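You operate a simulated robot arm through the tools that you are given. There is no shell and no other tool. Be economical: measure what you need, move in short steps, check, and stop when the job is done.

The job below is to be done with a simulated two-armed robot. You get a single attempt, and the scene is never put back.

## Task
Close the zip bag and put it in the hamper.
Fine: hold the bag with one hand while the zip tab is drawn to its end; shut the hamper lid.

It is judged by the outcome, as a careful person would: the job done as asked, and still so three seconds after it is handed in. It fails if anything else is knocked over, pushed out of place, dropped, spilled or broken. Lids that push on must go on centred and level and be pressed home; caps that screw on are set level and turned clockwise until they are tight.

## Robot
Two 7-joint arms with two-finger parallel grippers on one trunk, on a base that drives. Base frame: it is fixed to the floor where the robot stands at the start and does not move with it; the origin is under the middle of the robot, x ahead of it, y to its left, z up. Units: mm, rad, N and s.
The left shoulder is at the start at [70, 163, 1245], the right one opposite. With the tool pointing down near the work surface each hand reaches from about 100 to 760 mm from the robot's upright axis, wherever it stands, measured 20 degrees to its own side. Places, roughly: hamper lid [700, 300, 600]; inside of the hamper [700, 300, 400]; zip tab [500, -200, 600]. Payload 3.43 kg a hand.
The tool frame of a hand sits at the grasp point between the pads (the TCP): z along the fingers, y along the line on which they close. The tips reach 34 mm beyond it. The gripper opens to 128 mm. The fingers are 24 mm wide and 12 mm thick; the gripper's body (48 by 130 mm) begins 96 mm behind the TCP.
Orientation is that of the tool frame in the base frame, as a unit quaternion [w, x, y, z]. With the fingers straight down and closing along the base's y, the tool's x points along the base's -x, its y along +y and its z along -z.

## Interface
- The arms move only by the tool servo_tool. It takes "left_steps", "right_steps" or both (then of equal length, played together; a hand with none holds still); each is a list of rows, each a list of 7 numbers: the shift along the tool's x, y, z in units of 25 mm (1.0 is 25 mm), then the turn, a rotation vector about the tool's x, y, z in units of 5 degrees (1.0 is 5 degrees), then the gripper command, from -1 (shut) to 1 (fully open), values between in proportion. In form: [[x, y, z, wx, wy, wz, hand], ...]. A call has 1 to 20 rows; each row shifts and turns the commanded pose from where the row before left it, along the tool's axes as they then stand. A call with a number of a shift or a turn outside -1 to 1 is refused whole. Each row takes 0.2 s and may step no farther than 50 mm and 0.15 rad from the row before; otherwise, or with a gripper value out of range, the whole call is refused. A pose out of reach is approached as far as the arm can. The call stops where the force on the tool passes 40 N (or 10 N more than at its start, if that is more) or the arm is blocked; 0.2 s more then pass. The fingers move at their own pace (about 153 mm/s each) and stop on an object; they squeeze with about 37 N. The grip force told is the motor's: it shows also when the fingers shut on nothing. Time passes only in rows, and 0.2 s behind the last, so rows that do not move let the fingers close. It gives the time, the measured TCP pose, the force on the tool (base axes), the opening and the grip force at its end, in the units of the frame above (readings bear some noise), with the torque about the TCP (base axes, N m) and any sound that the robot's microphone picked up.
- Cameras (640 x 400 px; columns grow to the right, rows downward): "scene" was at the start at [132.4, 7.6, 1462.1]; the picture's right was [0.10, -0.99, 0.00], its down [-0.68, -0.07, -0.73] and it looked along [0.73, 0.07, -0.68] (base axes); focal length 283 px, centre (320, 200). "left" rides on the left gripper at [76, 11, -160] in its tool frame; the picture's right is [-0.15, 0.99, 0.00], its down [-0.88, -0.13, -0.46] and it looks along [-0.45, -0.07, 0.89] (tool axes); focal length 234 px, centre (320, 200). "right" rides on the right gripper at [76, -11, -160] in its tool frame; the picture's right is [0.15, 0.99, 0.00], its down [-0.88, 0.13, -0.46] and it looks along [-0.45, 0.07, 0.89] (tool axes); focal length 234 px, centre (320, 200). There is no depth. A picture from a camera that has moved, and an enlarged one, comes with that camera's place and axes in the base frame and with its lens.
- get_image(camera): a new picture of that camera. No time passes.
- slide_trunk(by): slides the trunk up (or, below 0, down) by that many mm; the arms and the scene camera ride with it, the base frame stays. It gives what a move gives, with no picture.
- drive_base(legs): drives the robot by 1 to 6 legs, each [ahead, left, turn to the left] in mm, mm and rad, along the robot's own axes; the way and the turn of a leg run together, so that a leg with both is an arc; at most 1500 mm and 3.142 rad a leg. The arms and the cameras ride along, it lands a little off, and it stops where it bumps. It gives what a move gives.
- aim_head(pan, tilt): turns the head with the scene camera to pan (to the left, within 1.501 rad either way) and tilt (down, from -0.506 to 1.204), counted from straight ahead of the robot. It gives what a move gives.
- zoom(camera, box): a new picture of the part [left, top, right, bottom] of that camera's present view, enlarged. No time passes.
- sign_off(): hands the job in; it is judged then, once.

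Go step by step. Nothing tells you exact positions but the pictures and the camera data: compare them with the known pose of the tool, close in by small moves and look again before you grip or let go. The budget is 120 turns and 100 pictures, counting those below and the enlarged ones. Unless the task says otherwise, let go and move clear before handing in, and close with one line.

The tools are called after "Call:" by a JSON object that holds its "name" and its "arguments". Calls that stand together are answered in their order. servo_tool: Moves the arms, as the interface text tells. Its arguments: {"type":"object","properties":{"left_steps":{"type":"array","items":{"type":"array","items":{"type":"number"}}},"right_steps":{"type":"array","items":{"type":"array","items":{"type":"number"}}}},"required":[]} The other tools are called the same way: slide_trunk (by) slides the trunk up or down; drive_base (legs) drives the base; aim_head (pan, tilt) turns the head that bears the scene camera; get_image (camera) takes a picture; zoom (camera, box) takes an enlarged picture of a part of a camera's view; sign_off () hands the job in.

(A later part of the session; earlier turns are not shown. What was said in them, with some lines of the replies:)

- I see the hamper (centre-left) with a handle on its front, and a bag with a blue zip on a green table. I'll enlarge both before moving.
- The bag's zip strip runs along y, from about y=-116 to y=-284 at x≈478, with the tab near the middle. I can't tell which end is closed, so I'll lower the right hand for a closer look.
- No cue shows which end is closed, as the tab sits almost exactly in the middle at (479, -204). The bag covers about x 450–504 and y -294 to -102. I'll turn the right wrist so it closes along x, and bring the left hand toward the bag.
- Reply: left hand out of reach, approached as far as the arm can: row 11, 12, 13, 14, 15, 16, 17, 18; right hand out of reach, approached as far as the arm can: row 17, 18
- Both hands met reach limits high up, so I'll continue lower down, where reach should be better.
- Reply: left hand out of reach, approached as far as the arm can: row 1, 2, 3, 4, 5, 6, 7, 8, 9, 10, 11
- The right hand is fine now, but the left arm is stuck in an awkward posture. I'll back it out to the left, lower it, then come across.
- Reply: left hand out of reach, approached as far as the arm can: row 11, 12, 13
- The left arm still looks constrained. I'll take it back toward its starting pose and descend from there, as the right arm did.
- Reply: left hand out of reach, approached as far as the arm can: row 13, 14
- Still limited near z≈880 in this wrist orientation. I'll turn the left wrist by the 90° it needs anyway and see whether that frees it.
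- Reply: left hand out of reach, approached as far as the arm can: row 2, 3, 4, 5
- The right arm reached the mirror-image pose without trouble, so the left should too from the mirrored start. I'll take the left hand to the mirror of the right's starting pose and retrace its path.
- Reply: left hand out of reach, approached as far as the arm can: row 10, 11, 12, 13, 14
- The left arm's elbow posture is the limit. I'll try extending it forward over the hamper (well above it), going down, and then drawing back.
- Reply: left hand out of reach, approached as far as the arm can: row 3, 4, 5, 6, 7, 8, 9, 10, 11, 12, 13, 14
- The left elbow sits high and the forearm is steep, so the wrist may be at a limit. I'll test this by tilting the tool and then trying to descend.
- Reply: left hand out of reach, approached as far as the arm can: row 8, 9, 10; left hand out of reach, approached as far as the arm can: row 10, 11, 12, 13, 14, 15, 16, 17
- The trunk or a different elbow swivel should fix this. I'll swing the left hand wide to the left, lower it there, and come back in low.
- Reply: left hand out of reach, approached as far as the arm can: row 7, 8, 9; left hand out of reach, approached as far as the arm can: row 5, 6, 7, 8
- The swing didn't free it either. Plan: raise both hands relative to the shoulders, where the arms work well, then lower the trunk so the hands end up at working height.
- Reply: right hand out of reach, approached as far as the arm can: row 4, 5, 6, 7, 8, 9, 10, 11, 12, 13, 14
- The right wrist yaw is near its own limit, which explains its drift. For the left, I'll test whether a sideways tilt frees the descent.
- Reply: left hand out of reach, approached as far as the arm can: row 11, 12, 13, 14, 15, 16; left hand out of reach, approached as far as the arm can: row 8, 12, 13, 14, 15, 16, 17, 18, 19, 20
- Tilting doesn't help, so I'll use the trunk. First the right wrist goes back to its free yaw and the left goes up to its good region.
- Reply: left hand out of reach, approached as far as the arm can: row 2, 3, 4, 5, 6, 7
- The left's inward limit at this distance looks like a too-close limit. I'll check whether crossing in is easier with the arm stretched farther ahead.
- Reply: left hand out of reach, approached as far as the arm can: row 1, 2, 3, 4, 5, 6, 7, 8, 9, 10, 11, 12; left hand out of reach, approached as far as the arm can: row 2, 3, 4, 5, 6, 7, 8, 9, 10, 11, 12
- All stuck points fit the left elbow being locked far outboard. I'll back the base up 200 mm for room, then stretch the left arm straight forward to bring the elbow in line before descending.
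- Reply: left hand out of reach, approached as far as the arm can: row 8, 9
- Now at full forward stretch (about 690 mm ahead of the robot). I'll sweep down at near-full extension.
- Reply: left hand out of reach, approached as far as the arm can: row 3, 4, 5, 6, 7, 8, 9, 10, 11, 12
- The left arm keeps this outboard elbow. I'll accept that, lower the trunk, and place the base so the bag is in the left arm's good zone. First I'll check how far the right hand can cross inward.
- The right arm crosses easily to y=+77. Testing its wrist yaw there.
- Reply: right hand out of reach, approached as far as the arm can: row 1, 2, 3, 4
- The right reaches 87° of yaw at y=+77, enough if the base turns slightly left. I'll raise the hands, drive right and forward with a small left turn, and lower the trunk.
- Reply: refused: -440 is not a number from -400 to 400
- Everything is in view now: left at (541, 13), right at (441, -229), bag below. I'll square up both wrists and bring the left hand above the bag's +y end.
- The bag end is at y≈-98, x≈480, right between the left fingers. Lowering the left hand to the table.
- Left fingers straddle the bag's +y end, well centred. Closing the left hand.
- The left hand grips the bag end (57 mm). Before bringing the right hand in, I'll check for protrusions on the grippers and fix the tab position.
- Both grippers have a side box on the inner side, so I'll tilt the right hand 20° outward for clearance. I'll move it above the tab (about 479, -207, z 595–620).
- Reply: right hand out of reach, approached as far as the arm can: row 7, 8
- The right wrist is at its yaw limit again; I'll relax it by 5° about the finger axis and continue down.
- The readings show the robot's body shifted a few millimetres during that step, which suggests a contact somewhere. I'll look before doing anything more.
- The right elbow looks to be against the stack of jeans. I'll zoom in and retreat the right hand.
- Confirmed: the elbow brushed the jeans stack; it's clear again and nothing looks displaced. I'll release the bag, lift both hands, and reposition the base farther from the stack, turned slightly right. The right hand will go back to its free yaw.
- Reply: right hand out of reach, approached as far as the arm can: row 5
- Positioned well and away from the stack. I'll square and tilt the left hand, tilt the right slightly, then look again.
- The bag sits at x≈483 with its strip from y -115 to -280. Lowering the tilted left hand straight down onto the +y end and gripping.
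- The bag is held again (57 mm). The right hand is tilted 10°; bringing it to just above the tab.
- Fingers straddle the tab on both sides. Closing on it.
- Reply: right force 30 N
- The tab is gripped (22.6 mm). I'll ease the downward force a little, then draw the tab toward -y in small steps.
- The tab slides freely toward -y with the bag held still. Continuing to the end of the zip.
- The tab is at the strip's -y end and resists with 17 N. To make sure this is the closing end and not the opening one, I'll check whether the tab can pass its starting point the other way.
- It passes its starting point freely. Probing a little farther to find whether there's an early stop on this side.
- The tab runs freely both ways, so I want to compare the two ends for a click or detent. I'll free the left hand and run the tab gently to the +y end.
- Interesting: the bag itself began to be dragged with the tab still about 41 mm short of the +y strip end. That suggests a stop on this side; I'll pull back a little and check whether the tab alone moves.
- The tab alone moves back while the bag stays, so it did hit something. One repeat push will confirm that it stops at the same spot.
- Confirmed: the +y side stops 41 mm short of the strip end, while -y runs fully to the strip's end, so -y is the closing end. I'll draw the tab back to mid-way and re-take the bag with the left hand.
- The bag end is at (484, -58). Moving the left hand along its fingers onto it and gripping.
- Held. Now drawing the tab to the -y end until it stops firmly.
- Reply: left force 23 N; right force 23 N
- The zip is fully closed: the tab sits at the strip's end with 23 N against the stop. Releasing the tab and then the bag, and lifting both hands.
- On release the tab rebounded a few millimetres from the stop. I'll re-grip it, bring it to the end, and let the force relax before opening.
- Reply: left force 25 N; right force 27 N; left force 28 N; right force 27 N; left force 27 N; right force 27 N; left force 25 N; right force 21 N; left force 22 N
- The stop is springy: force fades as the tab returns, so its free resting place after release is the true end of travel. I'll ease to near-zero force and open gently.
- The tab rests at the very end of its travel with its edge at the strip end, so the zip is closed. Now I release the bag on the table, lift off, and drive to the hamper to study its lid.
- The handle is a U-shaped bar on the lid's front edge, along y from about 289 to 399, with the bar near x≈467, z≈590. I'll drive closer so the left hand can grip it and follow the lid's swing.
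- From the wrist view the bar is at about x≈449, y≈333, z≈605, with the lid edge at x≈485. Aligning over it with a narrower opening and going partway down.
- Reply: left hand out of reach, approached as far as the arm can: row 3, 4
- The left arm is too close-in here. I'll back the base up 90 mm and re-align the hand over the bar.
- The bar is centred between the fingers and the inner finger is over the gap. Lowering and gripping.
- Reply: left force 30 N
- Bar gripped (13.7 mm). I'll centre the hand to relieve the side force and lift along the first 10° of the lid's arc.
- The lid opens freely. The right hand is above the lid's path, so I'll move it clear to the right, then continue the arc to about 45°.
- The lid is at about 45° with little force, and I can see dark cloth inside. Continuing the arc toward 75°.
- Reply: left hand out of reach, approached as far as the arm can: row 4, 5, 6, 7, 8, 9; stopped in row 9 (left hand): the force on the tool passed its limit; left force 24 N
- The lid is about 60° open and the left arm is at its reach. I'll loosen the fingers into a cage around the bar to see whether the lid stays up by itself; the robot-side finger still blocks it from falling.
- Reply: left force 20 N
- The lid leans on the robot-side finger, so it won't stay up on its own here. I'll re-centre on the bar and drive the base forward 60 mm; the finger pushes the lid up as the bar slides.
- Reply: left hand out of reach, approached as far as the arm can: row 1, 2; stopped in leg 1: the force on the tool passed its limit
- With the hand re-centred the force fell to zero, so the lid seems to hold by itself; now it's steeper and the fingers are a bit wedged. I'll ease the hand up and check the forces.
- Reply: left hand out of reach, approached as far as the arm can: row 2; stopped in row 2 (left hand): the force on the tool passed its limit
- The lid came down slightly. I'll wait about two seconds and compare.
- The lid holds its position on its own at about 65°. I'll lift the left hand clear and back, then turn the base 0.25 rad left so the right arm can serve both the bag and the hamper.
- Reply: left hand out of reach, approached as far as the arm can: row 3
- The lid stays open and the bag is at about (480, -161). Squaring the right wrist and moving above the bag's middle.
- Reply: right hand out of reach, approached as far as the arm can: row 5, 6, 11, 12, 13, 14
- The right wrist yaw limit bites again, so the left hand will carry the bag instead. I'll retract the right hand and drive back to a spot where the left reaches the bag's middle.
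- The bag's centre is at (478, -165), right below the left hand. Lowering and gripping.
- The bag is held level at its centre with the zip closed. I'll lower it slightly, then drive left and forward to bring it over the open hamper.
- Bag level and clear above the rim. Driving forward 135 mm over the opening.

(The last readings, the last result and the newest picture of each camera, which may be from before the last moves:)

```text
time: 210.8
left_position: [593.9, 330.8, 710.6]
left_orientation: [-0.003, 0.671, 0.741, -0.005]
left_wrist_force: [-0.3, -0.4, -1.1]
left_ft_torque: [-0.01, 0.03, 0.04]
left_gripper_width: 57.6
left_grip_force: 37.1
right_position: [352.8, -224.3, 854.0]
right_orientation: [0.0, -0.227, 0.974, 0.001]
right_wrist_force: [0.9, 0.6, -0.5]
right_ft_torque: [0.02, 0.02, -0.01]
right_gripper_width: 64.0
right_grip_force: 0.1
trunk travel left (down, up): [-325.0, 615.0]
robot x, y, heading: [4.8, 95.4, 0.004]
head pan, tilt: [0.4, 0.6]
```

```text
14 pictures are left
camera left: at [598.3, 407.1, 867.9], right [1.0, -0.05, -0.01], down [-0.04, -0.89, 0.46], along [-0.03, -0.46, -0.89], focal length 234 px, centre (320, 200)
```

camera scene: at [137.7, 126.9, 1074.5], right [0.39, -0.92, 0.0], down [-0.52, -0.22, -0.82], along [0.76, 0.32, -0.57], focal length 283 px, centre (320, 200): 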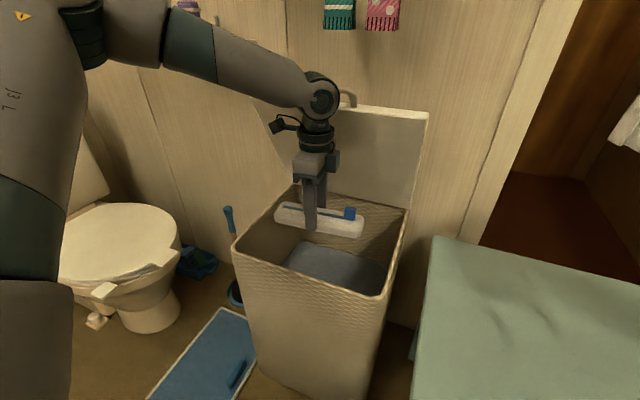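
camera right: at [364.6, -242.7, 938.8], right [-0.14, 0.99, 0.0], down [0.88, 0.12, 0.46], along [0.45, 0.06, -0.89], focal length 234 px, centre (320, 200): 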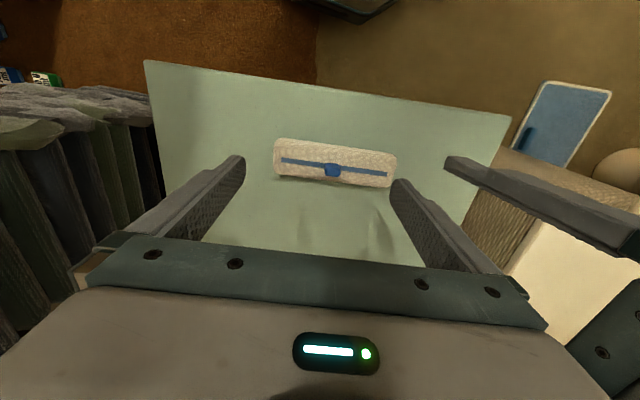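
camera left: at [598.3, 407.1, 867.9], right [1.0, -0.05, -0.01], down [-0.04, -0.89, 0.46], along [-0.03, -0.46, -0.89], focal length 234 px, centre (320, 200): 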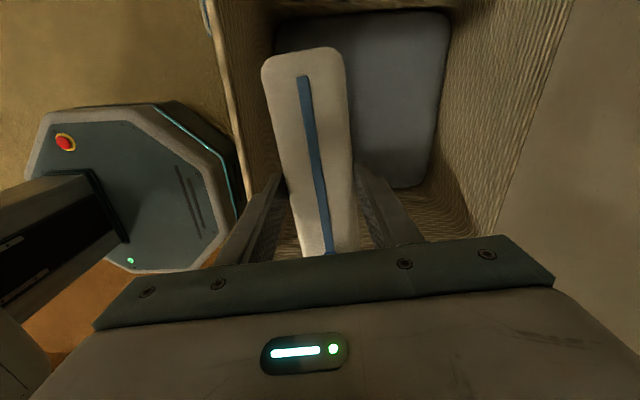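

The bag is centred over the opening. Lowering it inside.

Call:
{"name": "servo_tool", "arguments": {"left_steps": [[0, 0, 1, 0, 0, 0, -1], [0, 0, 1, 0, 0, 0, -1], [0, 0, 1, 0, 0, 0, -1], [0, 0, 1, 0, 0, 0, -1], [0, 0, 1, 0, 0, 0, -1], [0, 0, 1, 0, 0, 0, -1], [0, 0, 1, 0, 0, 0, -1], [0, 0, 1, 0, 0, 0, -1]]}}

Call:
{"name": "get_image", "arguments": {"camera": "scene"}}

```text
time: 212.6
left_position: [581.1, 341.8, 521.1]
left_orientation: [-0.001, 0.672, 0.741, -0.004]
left_wrist_force: [0.7, 0.3, -2.1]
left_ft_torque: [0.05, 0.03, 0.02]
left_gripper_width: 57.2
left_grip_force: 37.2
left hand out of reach, approached as far as the arm can: row 8
right_position: [350.9, -224.0, 854.5]
right_orientation: [0.0, -0.227, 0.974, 0.0]
right_wrist_force: [-0.1, -0.5, 0.2]
right_ft_torque: [0.0, -0.01, 0.04]
right_gripper_width: 64.1
right_grip_force: 0.0
trunk travel left (down, up): [-325.0, 615.0]
robot x, y, heading: [4.1, 93.1, 0.007]
head pan, tilt: [0.4, 0.6]
```

```text
13 pictures are left
camera scene: at [136.7, 127.0, 1074.7], right [0.39, -0.92, 0.0], down [-0.52, -0.22, -0.82], along [0.76, 0.32, -0.57], focal length 283 px, centre (320, 200)
```

scene: 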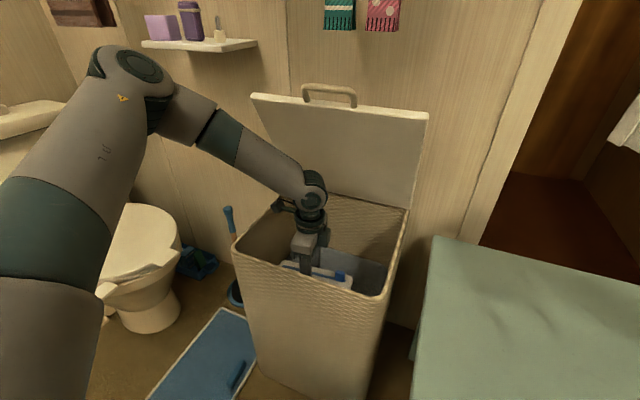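

The bag is about 75 mm above the cloth inside (z≈400). I'll move forward 25 mm for wall clearance and lower the trunk 60 mm, then look.

Call:
{"name": "drive_base", "arguments": {"legs": [[25, 0, 0]]}}

Call:
{"name": "slide_trunk", "arguments": {"by": -60}}

Call:
{"name": "get_image", "arguments": {"camera": "left"}}

```text
time: 213.4
left_position: [607.7, 341.8, 519.8]
left_orientation: [-0.003, 0.671, 0.741, -0.005]
left_wrist_force: [0.6, -0.4, -1.4]
left_ft_torque: [0.01, 0.0, 0.03]
left_gripper_width: 57.3
left_grip_force: 36.8
right_position: [377.8, -224.8, 855.2]
right_orientation: [-0.001, -0.226, 0.974, -0.001]
right_wrist_force: [-0.1, -0.7, 0.0]
right_ft_torque: [-0.04, 0.03, 0.01]
right_gripper_width: 64.2
right_grip_force: 0.2
trunk travel left (down, up): [-325.0, 615.0]
robot x, y, heading: [30.9, 96.3, 0.007]
head pan, tilt: [0.4, 0.6]
```

```text
time: 214.4
left_position: [605.3, 342.6, 461.5]
left_orientation: [-0.002, 0.671, 0.741, -0.004]
left_wrist_force: [0.2, -0.5, -1.3]
left_ft_torque: [0.0, 0.02, 0.0]
left_gripper_width: 57.3
left_grip_force: 36.9
right_position: [376.6, -224.6, 794.1]
right_orientation: [0.0, -0.226, 0.974, 0.0]
right_wrist_force: [0.2, 1.0, 1.2]
right_ft_torque: [0.0, -0.02, -0.01]
right_gripper_width: 64.2
right_grip_force: 0.1
trunk travel left (down, up): [-265.0, 675.0]
robot x, y, heading: [28.4, 97.2, 0.001]
head pan, tilt: [0.4, 0.6]
```

```text
12 pictures are left
camera left: at [611.1, 418.3, 619.5], right [1.0, -0.05, -0.01], down [-0.04, -0.89, 0.46], along [-0.03, -0.46, -0.89], focal length 234 px, centre (320, 200)
```

left: 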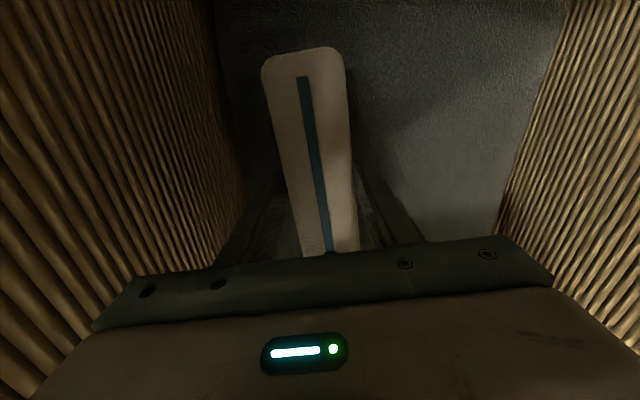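

Call:
{"name": "slide_trunk", "arguments": {"by": -30}}

Call:
{"name": "slide_trunk", "arguments": {"by": -30}}

```text
time: 215.1
left_position: [607.5, 342.3, 431.7]
left_orientation: [-0.001, 0.671, 0.741, -0.004]
left_wrist_force: [-0.4, -1.0, -1.3]
left_ft_torque: [0.0, -0.04, -0.01]
left_gripper_width: 57.2
left_grip_force: 37.6
right_position: [376.5, -225.3, 766.0]
right_orientation: [0.0, -0.227, 0.974, 0.0]
right_wrist_force: [-0.2, -0.1, 0.7]
right_ft_torque: [0.0, 0.0, -0.03]
right_gripper_width: 64.0
right_grip_force: 0.0
trunk travel left (down, up): [-235.0, 705.0]
robot x, y, heading: [30.5, 92.5, 0.003]
head pan, tilt: [0.4, 0.6]
```

```text
time: 215.6
left_position: [606.4, 341.9, 426.4]
left_orientation: [0.0, 0.671, 0.742, -0.002]
left_wrist_force: [-5.8, -0.1, 12.7]
left_ft_torque: [0.64, 0.07, 0.28]
left_gripper_width: 57.0
left_grip_force: 37.5
right_position: [376.3, -223.5, 754.9]
right_orientation: [0.0, -0.228, 0.974, -0.001]
right_wrist_force: [0.6, -0.2, -0.3]
right_ft_torque: [-0.02, 0.03, 0.02]
right_gripper_width: 63.9
right_grip_force: 0.0
trunk travel left (down, up): [-225.0, 715.0]
robot x, y, heading: [32.7, 93.7, 0.007]
head pan, tilt: [0.4, 0.6]
stopped: the force on the tool passed its limit (the readings are from after the stop); the commanded pose is now the measured one
```

The bag now rests on the cloth. Opening the fingers a little and withdrawing straight up.

Call:
{"name": "servo_tool", "arguments": {"left_steps": [[0, 0, 0, 0, 0, 0, 0], [0, 0, 0, 0, 0, 0, 0.3], [0, 0, 0, 0, 0, 0, 0.3], [0, 0, -0.5, 0, 0, 0, 0.3], [0, 0, -1, 0, 0, 0, 0.3], [0, 0, -1, 0, 0, 0, 0.3], [0, 0, -1, 0, 0, 0, 0.3]]}}

Call:
{"name": "zoom", "arguments": {"camera": "left", "box": [160, 0, 560, 250]}}

```text
time: 217.2
left_position: [608.5, 342.7, 512.4]
left_orientation: [-0.001, 0.671, 0.742, -0.005]
left_wrist_force: [-0.6, -0.3, 0.0]
left_ft_torque: [0.02, 0.0, -0.01]
left_gripper_width: 83.2
left_grip_force: 0.1
right_position: [377.1, -224.2, 754.8]
right_orientation: [0.0, -0.227, 0.974, 0.0]
right_wrist_force: [0.2, 0.8, -0.1]
right_ft_torque: [0.0, -0.01, 0.02]
right_gripper_width: 63.9
right_grip_force: 0.0
trunk travel left (down, up): [-225.0, 715.0]
robot x, y, heading: [33.8, 93.2, 0.008]
head pan, tilt: [0.4, 0.6]
```

```text
1.60 times, centred on (360, 125) of left
camera zoom: at [612.5, 418.1, 671.3], right [1.0, -0.05, -0.01], down [-0.04, -0.89, 0.46], along [-0.03, -0.46, -0.89], focal length 375 px, centre (256, 320)
```

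zoom: 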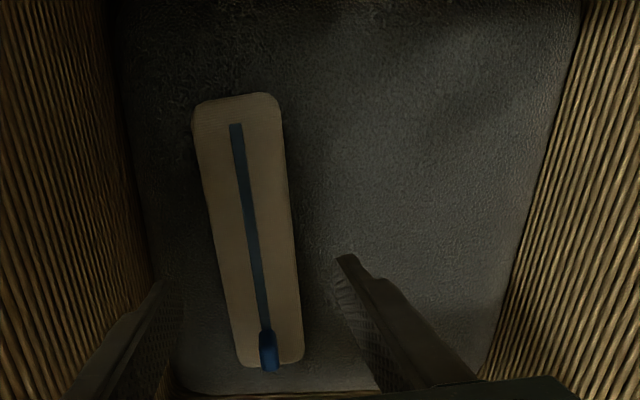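

The bag lies on the cloth inside with the zip tab still at its end. I'll withdraw the left hand, bring the trunk back up, and return above the lid handle.

Call:
{"name": "servo_tool", "arguments": {"left_steps": [[0, 0, -1, 0, 0, 0, 0.3], [0, 0, -1, 0, 0, 0, 0.3], [0, 0, -1, 0, 0, 0, 0.3], [0, 0, -1, 0, 0, 0, 0.3], [0, 0, -1, 0, 0, 0, 0.3], [0, 0, -1, 0, 0, 0, 0.3], [0, 0, -1, 0, 0, 0, 0.3], [0, 0, -1, 0, 0, 0, 0.3], [0, -1, 0, 0, 0, 0.5, 0.2], [0, -1, 0, 0, 0, 0.5, 0.2], [0, -1, -1, 0, 0, 0, 0.2], [0, -1, -1, 0, 0, 0, 0.2]]}}

Call:
{"name": "slide_trunk", "arguments": {"by": 90}}

Call:
{"name": "servo_tool", "arguments": {"left_steps": [[0, 0, -1, 0, 0, 0, 0], [0, 0, -1, 0, 0, 0, 0], [0, 0, -1, 0, 0, 0, 0], [0, 0, -1, 0, 0, 0, 0], [0, 0, -0.8, 0, 0, 0, 0]]}}

Call:
{"name": "aim_head", "arguments": {"pan": 0.4, "tilt": 0.35}}

Call:
{"name": "get_image", "arguments": {"camera": "scene"}}

```text
time: 219.8
left_position: [508.4, 337.4, 764.9]
left_orientation: [-0.001, 0.703, 0.712, -0.003]
left_wrist_force: [-0.8, 0.2, -0.5]
left_ft_torque: [-0.01, 0.0, -0.03]
left_gripper_width: 76.6
left_grip_force: 0.1
right_position: [376.6, -224.3, 754.3]
right_orientation: [0.001, -0.227, 0.974, 0.001]
right_wrist_force: [-0.3, 0.1, -0.2]
right_ft_torque: [-0.02, -0.01, -0.02]
right_gripper_width: 63.7
right_grip_force: 0.0
trunk travel left (down, up): [-225.0, 715.0]
robot x, y, heading: [29.9, 90.6, 0.007]
head pan, tilt: [0.4, 0.6]
```

```text
time: 221.0
left_position: [510.1, 337.4, 853.3]
left_orientation: [-0.001, 0.703, 0.711, -0.005]
left_wrist_force: [-0.3, 0.3, 0.2]
left_ft_torque: [-0.02, 0.01, -0.02]
left_gripper_width: 76.7
left_grip_force: 0.1
right_position: [377.0, -224.4, 844.1]
right_orientation: [0.0, -0.227, 0.974, 0.001]
right_wrist_force: [-0.3, 0.0, 0.1]
right_ft_torque: [-0.02, 0.04, 0.03]
right_gripper_width: 64.1
right_grip_force: 0.1
trunk travel left (down, up): [-315.0, 625.0]
robot x, y, heading: [32.2, 95.4, 0.007]
head pan, tilt: [0.4, 0.6]
```

```text
time: 222.2
left_position: [508.8, 337.1, 973.7]
left_orientation: [0.0, 0.703, 0.711, -0.004]
left_wrist_force: [-0.1, 0.3, 0.6]
left_ft_torque: [0.02, -0.01, 0.02]
left_gripper_width: 63.9
left_grip_force: 0.1
right_position: [376.6, -224.5, 844.9]
right_orientation: [0.0, -0.226, 0.974, 0.0]
right_wrist_force: [0.4, -0.6, 0.5]
right_ft_torque: [-0.01, 0.0, 0.0]
right_gripper_width: 64.2
right_grip_force: 0.1
trunk travel left (down, up): [-315.0, 625.0]
robot x, y, heading: [27.4, 92.1, 0.009]
head pan, tilt: [0.4, 0.6]
```

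```text
time: 223.0
left_position: [510.5, 337.0, 973.7]
left_orientation: [-0.001, 0.703, 0.712, -0.004]
left_wrist_force: [-0.3, -1.4, 0.5]
left_ft_torque: [0.03, -0.01, -0.01]
left_gripper_width: 64.1
left_grip_force: 0.1
right_position: [378.1, -223.3, 844.8]
right_orientation: [0.0, -0.227, 0.974, 0.0]
right_wrist_force: [-0.3, 0.5, 0.6]
right_ft_torque: [0.01, -0.02, -0.02]
right_gripper_width: 64.0
right_grip_force: 0.1
trunk travel left (down, up): [-315.0, 625.0]
robot x, y, heading: [27.2, 93.0, 0.003]
head pan, tilt: [0.4, 0.351]
```

```text
10 pictures are left
camera scene: at [165.8, 129.0, 1087.8], right [0.39, -0.92, 0.0], down [-0.32, -0.14, -0.94], along [0.86, 0.37, -0.34], focal length 283 px, centre (320, 200)
```

scene: 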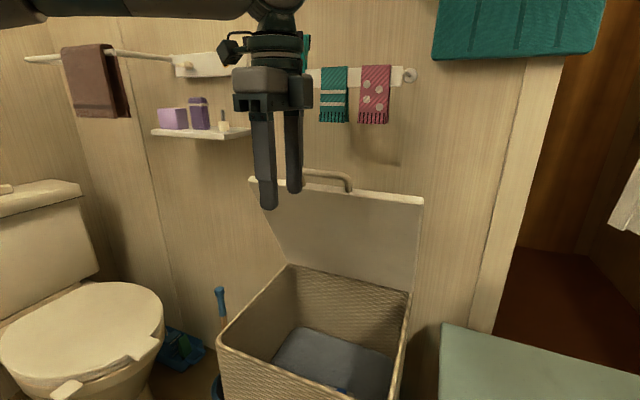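

The lid is still at about 65° with its bar near (671, 335, 947). I'll raise the hand, go above the bar, and cage it.

Call:
{"name": "servo_tool", "arguments": {"left_steps": [[0, 0, -0.8, 0, 0, 0, 0], [0, 0, -0.8, 0, 0, 0, 0]]}}

Call:
{"name": "drive_base", "arguments": {"legs": [[30, 0, 0]]}}

Call:
{"name": "servo_tool", "arguments": {"left_steps": [[0, 1, 0, 0, 0, 0, -0.2], [0, 1, 0, 0, 0, 0, -0.2], [0, 1, 0, 0, 0, 0, -0.2], [0, 1, 0, 0, 0, 0, -0.2], [0, 1, 0, 0, 0, 0, -0.2], [0, 0.24, 0, 0, 0, 0, -0.2]]}}

Call:
{"name": "zoom", "arguments": {"camera": "left", "box": [220, 80, 420, 240]}}

```text
time: 223.6
left_position: [511.7, 338.1, 1013.7]
left_orientation: [-0.001, 0.702, 0.712, -0.003]
left_wrist_force: [-0.1, -0.5, -0.2]
left_ft_torque: [0.02, 0.03, 0.02]
left_gripper_width: 63.9
left_grip_force: 0.1
right_position: [376.6, -223.8, 845.1]
right_orientation: [0.0, -0.226, 0.974, 0.0]
right_wrist_force: [1.0, 0.2, -0.8]
right_ft_torque: [-0.02, 0.05, -0.03]
right_gripper_width: 64.0
right_grip_force: 0.0
trunk travel left (down, up): [-315.0, 625.0]
robot x, y, heading: [31.6, 90.3, 0.005]
head pan, tilt: [0.4, 0.351]
```

```text
time: 224.4
left_position: [543.5, 339.5, 1013.0]
left_orientation: [-0.001, 0.703, 0.711, -0.005]
left_wrist_force: [0.2, 0.0, -0.1]
left_ft_torque: [0.0, 0.07, 0.02]
left_gripper_width: 64.0
left_grip_force: 0.1
right_position: [407.1, -224.6, 843.9]
right_orientation: [-0.001, -0.226, 0.974, 0.0]
right_wrist_force: [0.3, -1.1, -0.4]
right_ft_torque: [-0.03, 0.07, -0.01]
right_gripper_width: 64.2
right_grip_force: 0.0
trunk travel left (down, up): [-315.0, 625.0]
robot x, y, heading: [59.4, 95.3, 0.005]
head pan, tilt: [0.4, 0.351]
```

```text
time: 225.8
left_position: [652.0, 356.2, 997.2]
left_orientation: [0.002, 0.703, 0.711, -0.004]
left_wrist_force: [0.1, 1.1, 0.0]
left_ft_torque: [0.0, -0.01, 0.01]
left_gripper_width: 51.2
left_grip_force: 0.1
left hand out of reach, approached as far as the arm can: row 4, 5, 6
right_position: [407.9, -224.8, 846.1]
right_orientation: [0.0, -0.227, 0.974, 0.001]
right_wrist_force: [0.5, -0.4, -0.6]
right_ft_torque: [0.0, 0.0, 0.0]
right_gripper_width: 64.0
right_grip_force: 0.1
trunk travel left (down, up): [-315.0, 625.0]
robot x, y, heading: [58.1, 94.0, 0.007]
head pan, tilt: [0.4, 0.351]
```

```text
2.50 times, centred on (320, 160) of left
camera zoom: at [662.5, 432.4, 1155.3], right [0.99, -0.13, 0.0], down [-0.12, -0.88, 0.46], along [-0.06, -0.46, -0.89], focal length 585 px, centre (320, 300)
```

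zoom: 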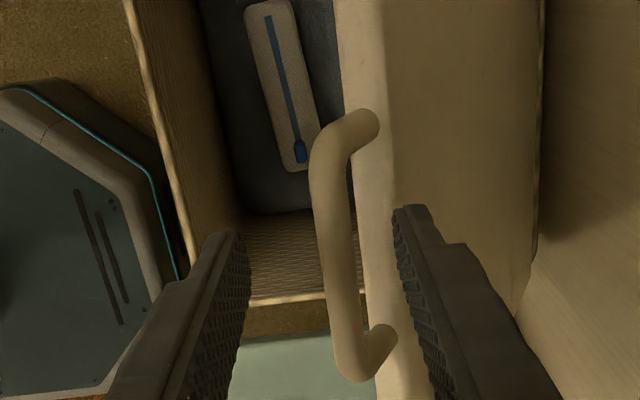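

The bar lies between the fingers. Lowering 30 mm and gripping it.

Call:
{"name": "servo_tool", "arguments": {"left_steps": [[0, 0.2, 0.4, 0, 0, 0, -0.2], [0, 0, 0.4, 0, 0, 0, -0.2], [0, 0, 0.4, 0, 0, 0, -0.3], [0, 0, 0, 0, 0, 0, -1], [0, 0, 0, 0, 0, 0, -1], [0, 0, 0, 0, 0, 0, -1]]}}

```text
time: 227.2
left_position: [656.7, 356.4, 965.7]
left_orientation: [-0.001, 0.703, 0.711, -0.003]
left_wrist_force: [-0.2, 0.9, -0.9]
left_ft_torque: [-0.01, 0.02, -1.11]
left_gripper_width: 13.6
left_grip_force: 45.3
right_position: [406.9, -223.7, 845.5]
right_orientation: [0.0, -0.226, 0.974, 0.0]
right_wrist_force: [0.6, -0.4, -1.0]
right_ft_torque: [0.01, 0.03, 0.01]
right_gripper_width: 63.6
right_grip_force: 0.1
trunk travel left (down, up): [-315.0, 625.0]
robot x, y, heading: [58.9, 92.2, 0.01]
head pan, tilt: [0.4, 0.351]
```

Gripped. Swinging the lid down along its arc to about 25°.

Call:
{"name": "servo_tool", "arguments": {"left_steps": [[0, -0.575, 0.315, 0, 0, 0, -1], [0, -0.56, 0.34, 0, 0, 0, -1], [0, -0.545, 0.365, 0, 0, 0, -1], [0, -0.53, 0.39, 0, 0, 0, -1], [0, -0.51, 0.41, 0, 0, 0, -1], [0, -0.49, 0.43, 0, 0, 0, -1], [0, -0.47, 0.45, 0, 0, 0, -1], [0, -0.45, 0.47, 0, 0, 0, -1], [0, -0.43, 0.49, 0, 0, 0, -1], [0, -0.41, 0.51, 0, 0, 0, -1], [0, -0.39, 0.53, 0, 0, 0, -1], [0, -0.365, 0.545, 0, 0, 0, -1], [0, -0.34, 0.56, 0, 0, 0, -1], [0, -0.315, 0.575, 0, 0, 0, -1], [0, -0.29, 0.59, 0, 0, 0, -1]]}}

```text
time: 230.4
left_position: [489.2, 355.4, 791.8]
left_orientation: [-0.001, 0.703, 0.711, -0.004]
left_wrist_force: [5.8, 21.0, -2.7]
left_ft_torque: [0.92, -0.27, -1.14]
left_gripper_width: 13.9
left_grip_force: 45.2
right_position: [407.7, -223.1, 844.7]
right_orientation: [0.0, -0.227, 0.974, -0.001]
right_wrist_force: [-0.4, 0.9, -0.2]
right_ft_torque: [-0.01, -0.02, -0.01]
right_gripper_width: 64.1
right_grip_force: 0.0
trunk travel left (down, up): [-315.0, 625.0]
robot x, y, heading: [60.1, 91.9, 0.004]
head pan, tilt: [0.4, 0.351]
```

Call:
{"name": "servo_tool", "arguments": {"left_steps": [[0, -0.264, 0.6, 0, 0, 0, -1], [0, -0.24, 0.61, 0, 0, 0, -1], [0, -0.21, 0.62, 0, 0, 0, -1], [0, -0.184, 0.63, 0, 0, 0, -1], [0, -0.156, 0.637, 0, 0, 0, -1], [0, -0.128, 0.643, 0, 0, 0, -1]]}}

Call:
{"name": "aim_head", "arguments": {"pan": 0.5, "tilt": 0.7}}

Call:
{"name": "get_image", "arguments": {"camera": "scene"}}

```text
time: 231.8
left_position: [460.0, 355.2, 697.9]
left_orientation: [0.0, 0.703, 0.711, -0.004]
left_wrist_force: [14.1, 21.6, -3.5]
left_ft_torque: [0.76, -0.32, -1.12]
left_gripper_width: 13.9
left_grip_force: 45.2
right_position: [407.0, -222.0, 845.9]
right_orientation: [0.0, -0.227, 0.974, -0.001]
right_wrist_force: [0.3, 0.3, 0.3]
right_ft_torque: [0.02, 0.0, -0.02]
right_gripper_width: 63.9
right_grip_force: 0.1
trunk travel left (down, up): [-315.0, 625.0]
robot x, y, heading: [60.0, 95.7, 0.003]
head pan, tilt: [0.4, 0.351]
```

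```text
time: 232.6
left_position: [460.4, 353.8, 697.0]
left_orientation: [-0.001, 0.703, 0.712, -0.004]
left_wrist_force: [13.6, 20.6, -3.7]
left_ft_torque: [0.56, -0.33, -1.1]
left_gripper_width: 13.9
left_grip_force: 44.8
right_position: [407.0, -222.4, 845.5]
right_orientation: [-0.001, -0.226, 0.974, -0.001]
right_wrist_force: [0.1, -0.7, 0.1]
right_ft_torque: [0.02, 0.0, -0.02]
right_gripper_width: 64.0
right_grip_force: 0.0
trunk travel left (down, up): [-315.0, 625.0]
robot x, y, heading: [58.8, 95.7, 0.005]
head pan, tilt: [0.499, 0.7]
```

```text
8 pictures are left
camera scene: at [185.6, 135.3, 1056.3], right [0.48, -0.88, 0.0], down [-0.56, -0.31, -0.76], along [0.67, 0.37, -0.65], focal length 283 px, centre (320, 200)
```

scene: 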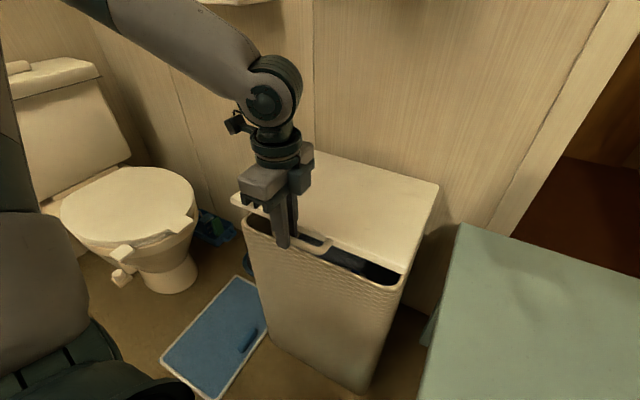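

Nearly shut (about 10°). Continuing down to close it.

Call:
{"name": "servo_tool", "arguments": {"left_steps": [[0, 0.05, 0.6, 0, 0, 0, -1], [0, -0.03, 0.6, 0, 0, 0, -1], [0, -0.03, 0.6, 0, 0, 0, -1], [0, 0, 0.6, 0, 0, 0, -1], [0, 0, 0.3, 0, 0, 0, -1], [0, 0, 0.2, 0, 0, 0, -1]]}}

Call:
{"name": "zoom", "arguments": {"camera": "scene", "box": [200, 120, 460, 320]}}

```text
time: 233.9
left_position: [455.0, 353.4, 632.1]
left_orientation: [-0.003, 0.703, 0.711, -0.005]
left_wrist_force: [-6.5, 4.7, 12.8]
left_ft_torque: [-0.06, 0.3, -1.15]
left_gripper_width: 13.5
left_grip_force: 44.7
right_position: [405.8, -223.9, 846.6]
right_orientation: [0.0, -0.228, 0.974, 0.0]
right_wrist_force: [0.6, 0.0, 0.0]
right_ft_torque: [0.0, -0.01, 0.01]
right_gripper_width: 64.0
right_grip_force: 0.0
trunk travel left (down, up): [-315.0, 625.0]
robot x, y, heading: [59.9, 91.9, 0.006]
head pan, tilt: [0.499, 0.7]
stopped in row 6 (left hand): the force on the tool passed its limit (the readings are from after the stop); the commanded pose is now the measured one
```

```text
2.00 times, centred on (330, 220) of scene
camera zoom: at [183.0, 133.6, 1056.9], right [0.48, -0.88, 0.0], down [-0.56, -0.31, -0.77], along [0.67, 0.37, -0.64], focal length 565 px, centre (300, 160)
```

zoom: 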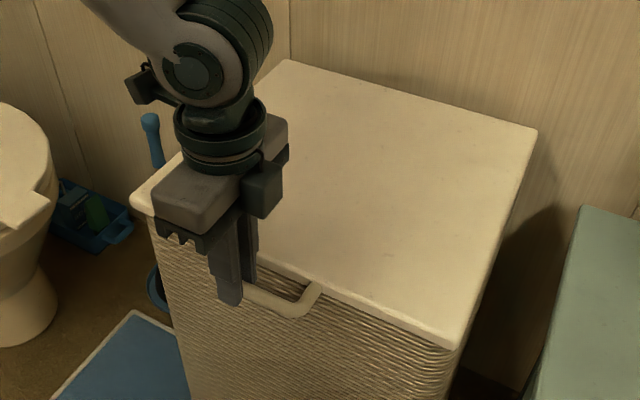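

The lid is seated with firm contact. Releasing the bar and lifting straight off.

Call:
{"name": "servo_tool", "arguments": {"left_steps": [[0, 0, 0, 0, 0, 0, -0.5], [0, 0, 0, 0, 0, 0, -0.5], [0, 0, 0, 0, 0, 0, -0.5], [0, 0, -0.6, 0, 0, 0, -0.5], [0, 0, -1, 0, 0, 0, -0.5], [0, 0, -1, 0, 0, 0, -0.5], [0, 0, -1, 0, 0, 0, -0.5], [0, 0, -1, 0, 0, 0, -0.5]]}}

Call:
{"name": "zoom", "arguments": {"camera": "scene", "box": [200, 120, 460, 320]}}

```text
time: 235.7
left_position: [456.8, 351.8, 746.9]
left_orientation: [-0.004, 0.703, 0.711, -0.004]
left_wrist_force: [-0.1, 0.3, 0.2]
left_ft_torque: [0.01, 0.01, -0.01]
left_gripper_width: 32.1
left_grip_force: 0.0
right_position: [406.5, -223.6, 845.2]
right_orientation: [0.0, -0.228, 0.974, 0.0]
right_wrist_force: [0.4, -0.2, 0.2]
right_ft_torque: [0.03, -0.01, 0.01]
right_gripper_width: 63.8
right_grip_force: 0.0
trunk travel left (down, up): [-315.0, 625.0]
robot x, y, heading: [65.2, 91.8, 0.009]
head pan, tilt: [0.499, 0.7]
```

```text
2.00 times, centred on (330, 220) of scene
camera zoom: at [183.6, 133.6, 1056.5], right [0.48, -0.88, 0.0], down [-0.56, -0.31, -0.77], along [0.67, 0.37, -0.64], focal length 565 px, centre (300, 160)
```

zoom: 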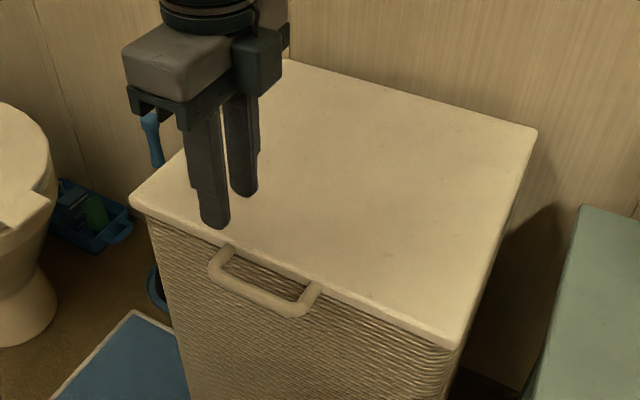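

The lid is shut flush on the hamper and the hand is clear of it. I'll back away a little and take one last look.

Call:
{"name": "drive_base", "arguments": {"legs": [[-120, 0, 0]]}}

Call:
{"name": "aim_head", "arguments": {"pan": 0.1, "tilt": 0.6}}

Call:
{"name": "get_image", "arguments": {"camera": "scene"}}

```text
time: 236.9
left_position: [334.7, 351.3, 745.9]
left_orientation: [-0.003, 0.702, 0.712, -0.003]
left_wrist_force: [-0.1, -0.4, -0.5]
left_ft_torque: [-0.02, -0.05, -0.02]
left_gripper_width: 32.0
left_grip_force: 0.0
right_position: [284.5, -224.3, 845.9]
right_orientation: [0.0, -0.228, 0.974, 0.0]
right_wrist_force: [-1.1, -0.1, 0.4]
right_ft_torque: [-0.02, -0.03, 0.02]
right_gripper_width: 64.0
right_grip_force: 0.2
trunk travel left (down, up): [-315.0, 625.0]
robot x, y, heading: [-58.9, 91.5, 0.006]
head pan, tilt: [0.499, 0.7]
```

```text
time: 237.8
left_position: [335.1, 352.0, 745.8]
left_orientation: [-0.003, 0.702, 0.712, -0.004]
left_wrist_force: [-0.1, 0.3, -0.1]
left_ft_torque: [0.01, 0.01, 0.0]
left_gripper_width: 31.9
left_grip_force: 0.0
right_position: [286.8, -223.0, 844.8]
right_orientation: [-0.001, -0.227, 0.974, 0.0]
right_wrist_force: [0.2, -0.8, 0.0]
right_ft_torque: [0.02, -0.03, 0.02]
right_gripper_width: 64.1
right_grip_force: 0.0
trunk travel left (down, up): [-315.0, 625.0]
robot x, y, heading: [-60.4, 92.7, 0.006]
head pan, tilt: [0.099, 0.6]
```

```text
5 pictures are left
camera scene: at [76.8, 101.3, 1065.1], right [0.11, -0.99, 0.0], down [-0.56, -0.06, -0.82], along [0.82, 0.09, -0.57], focal length 283 px, centre (320, 200)
```

scene: 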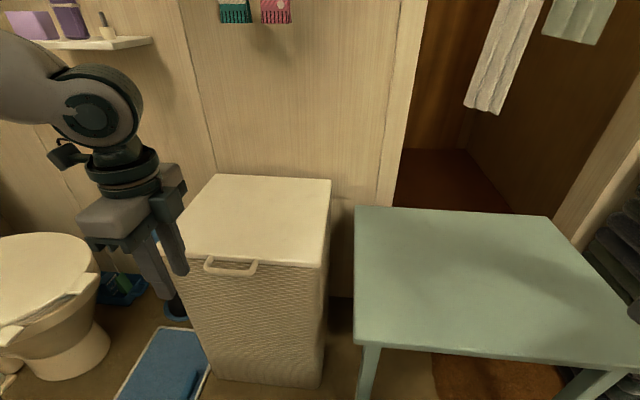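

The table is empty, the hamper is shut, and the objects in view are undisturbed. Handing in.

Call:
{"name": "sign_off", "arguments": {}}

```text
The job is handed in.
```

The zip bag is in the hamper, resting on the cloth inside, and the hamper lid is shut. I drew the zip tab to its end at the -y side while the other hand held the bag. Nothing showed which end is the closed one: I took -y because the tab reaches the strip's end there and stops 41 mm short on the other side. Along the way the right elbow briefly pressed against the stack of jeans; nothing looked displaced when I checked.
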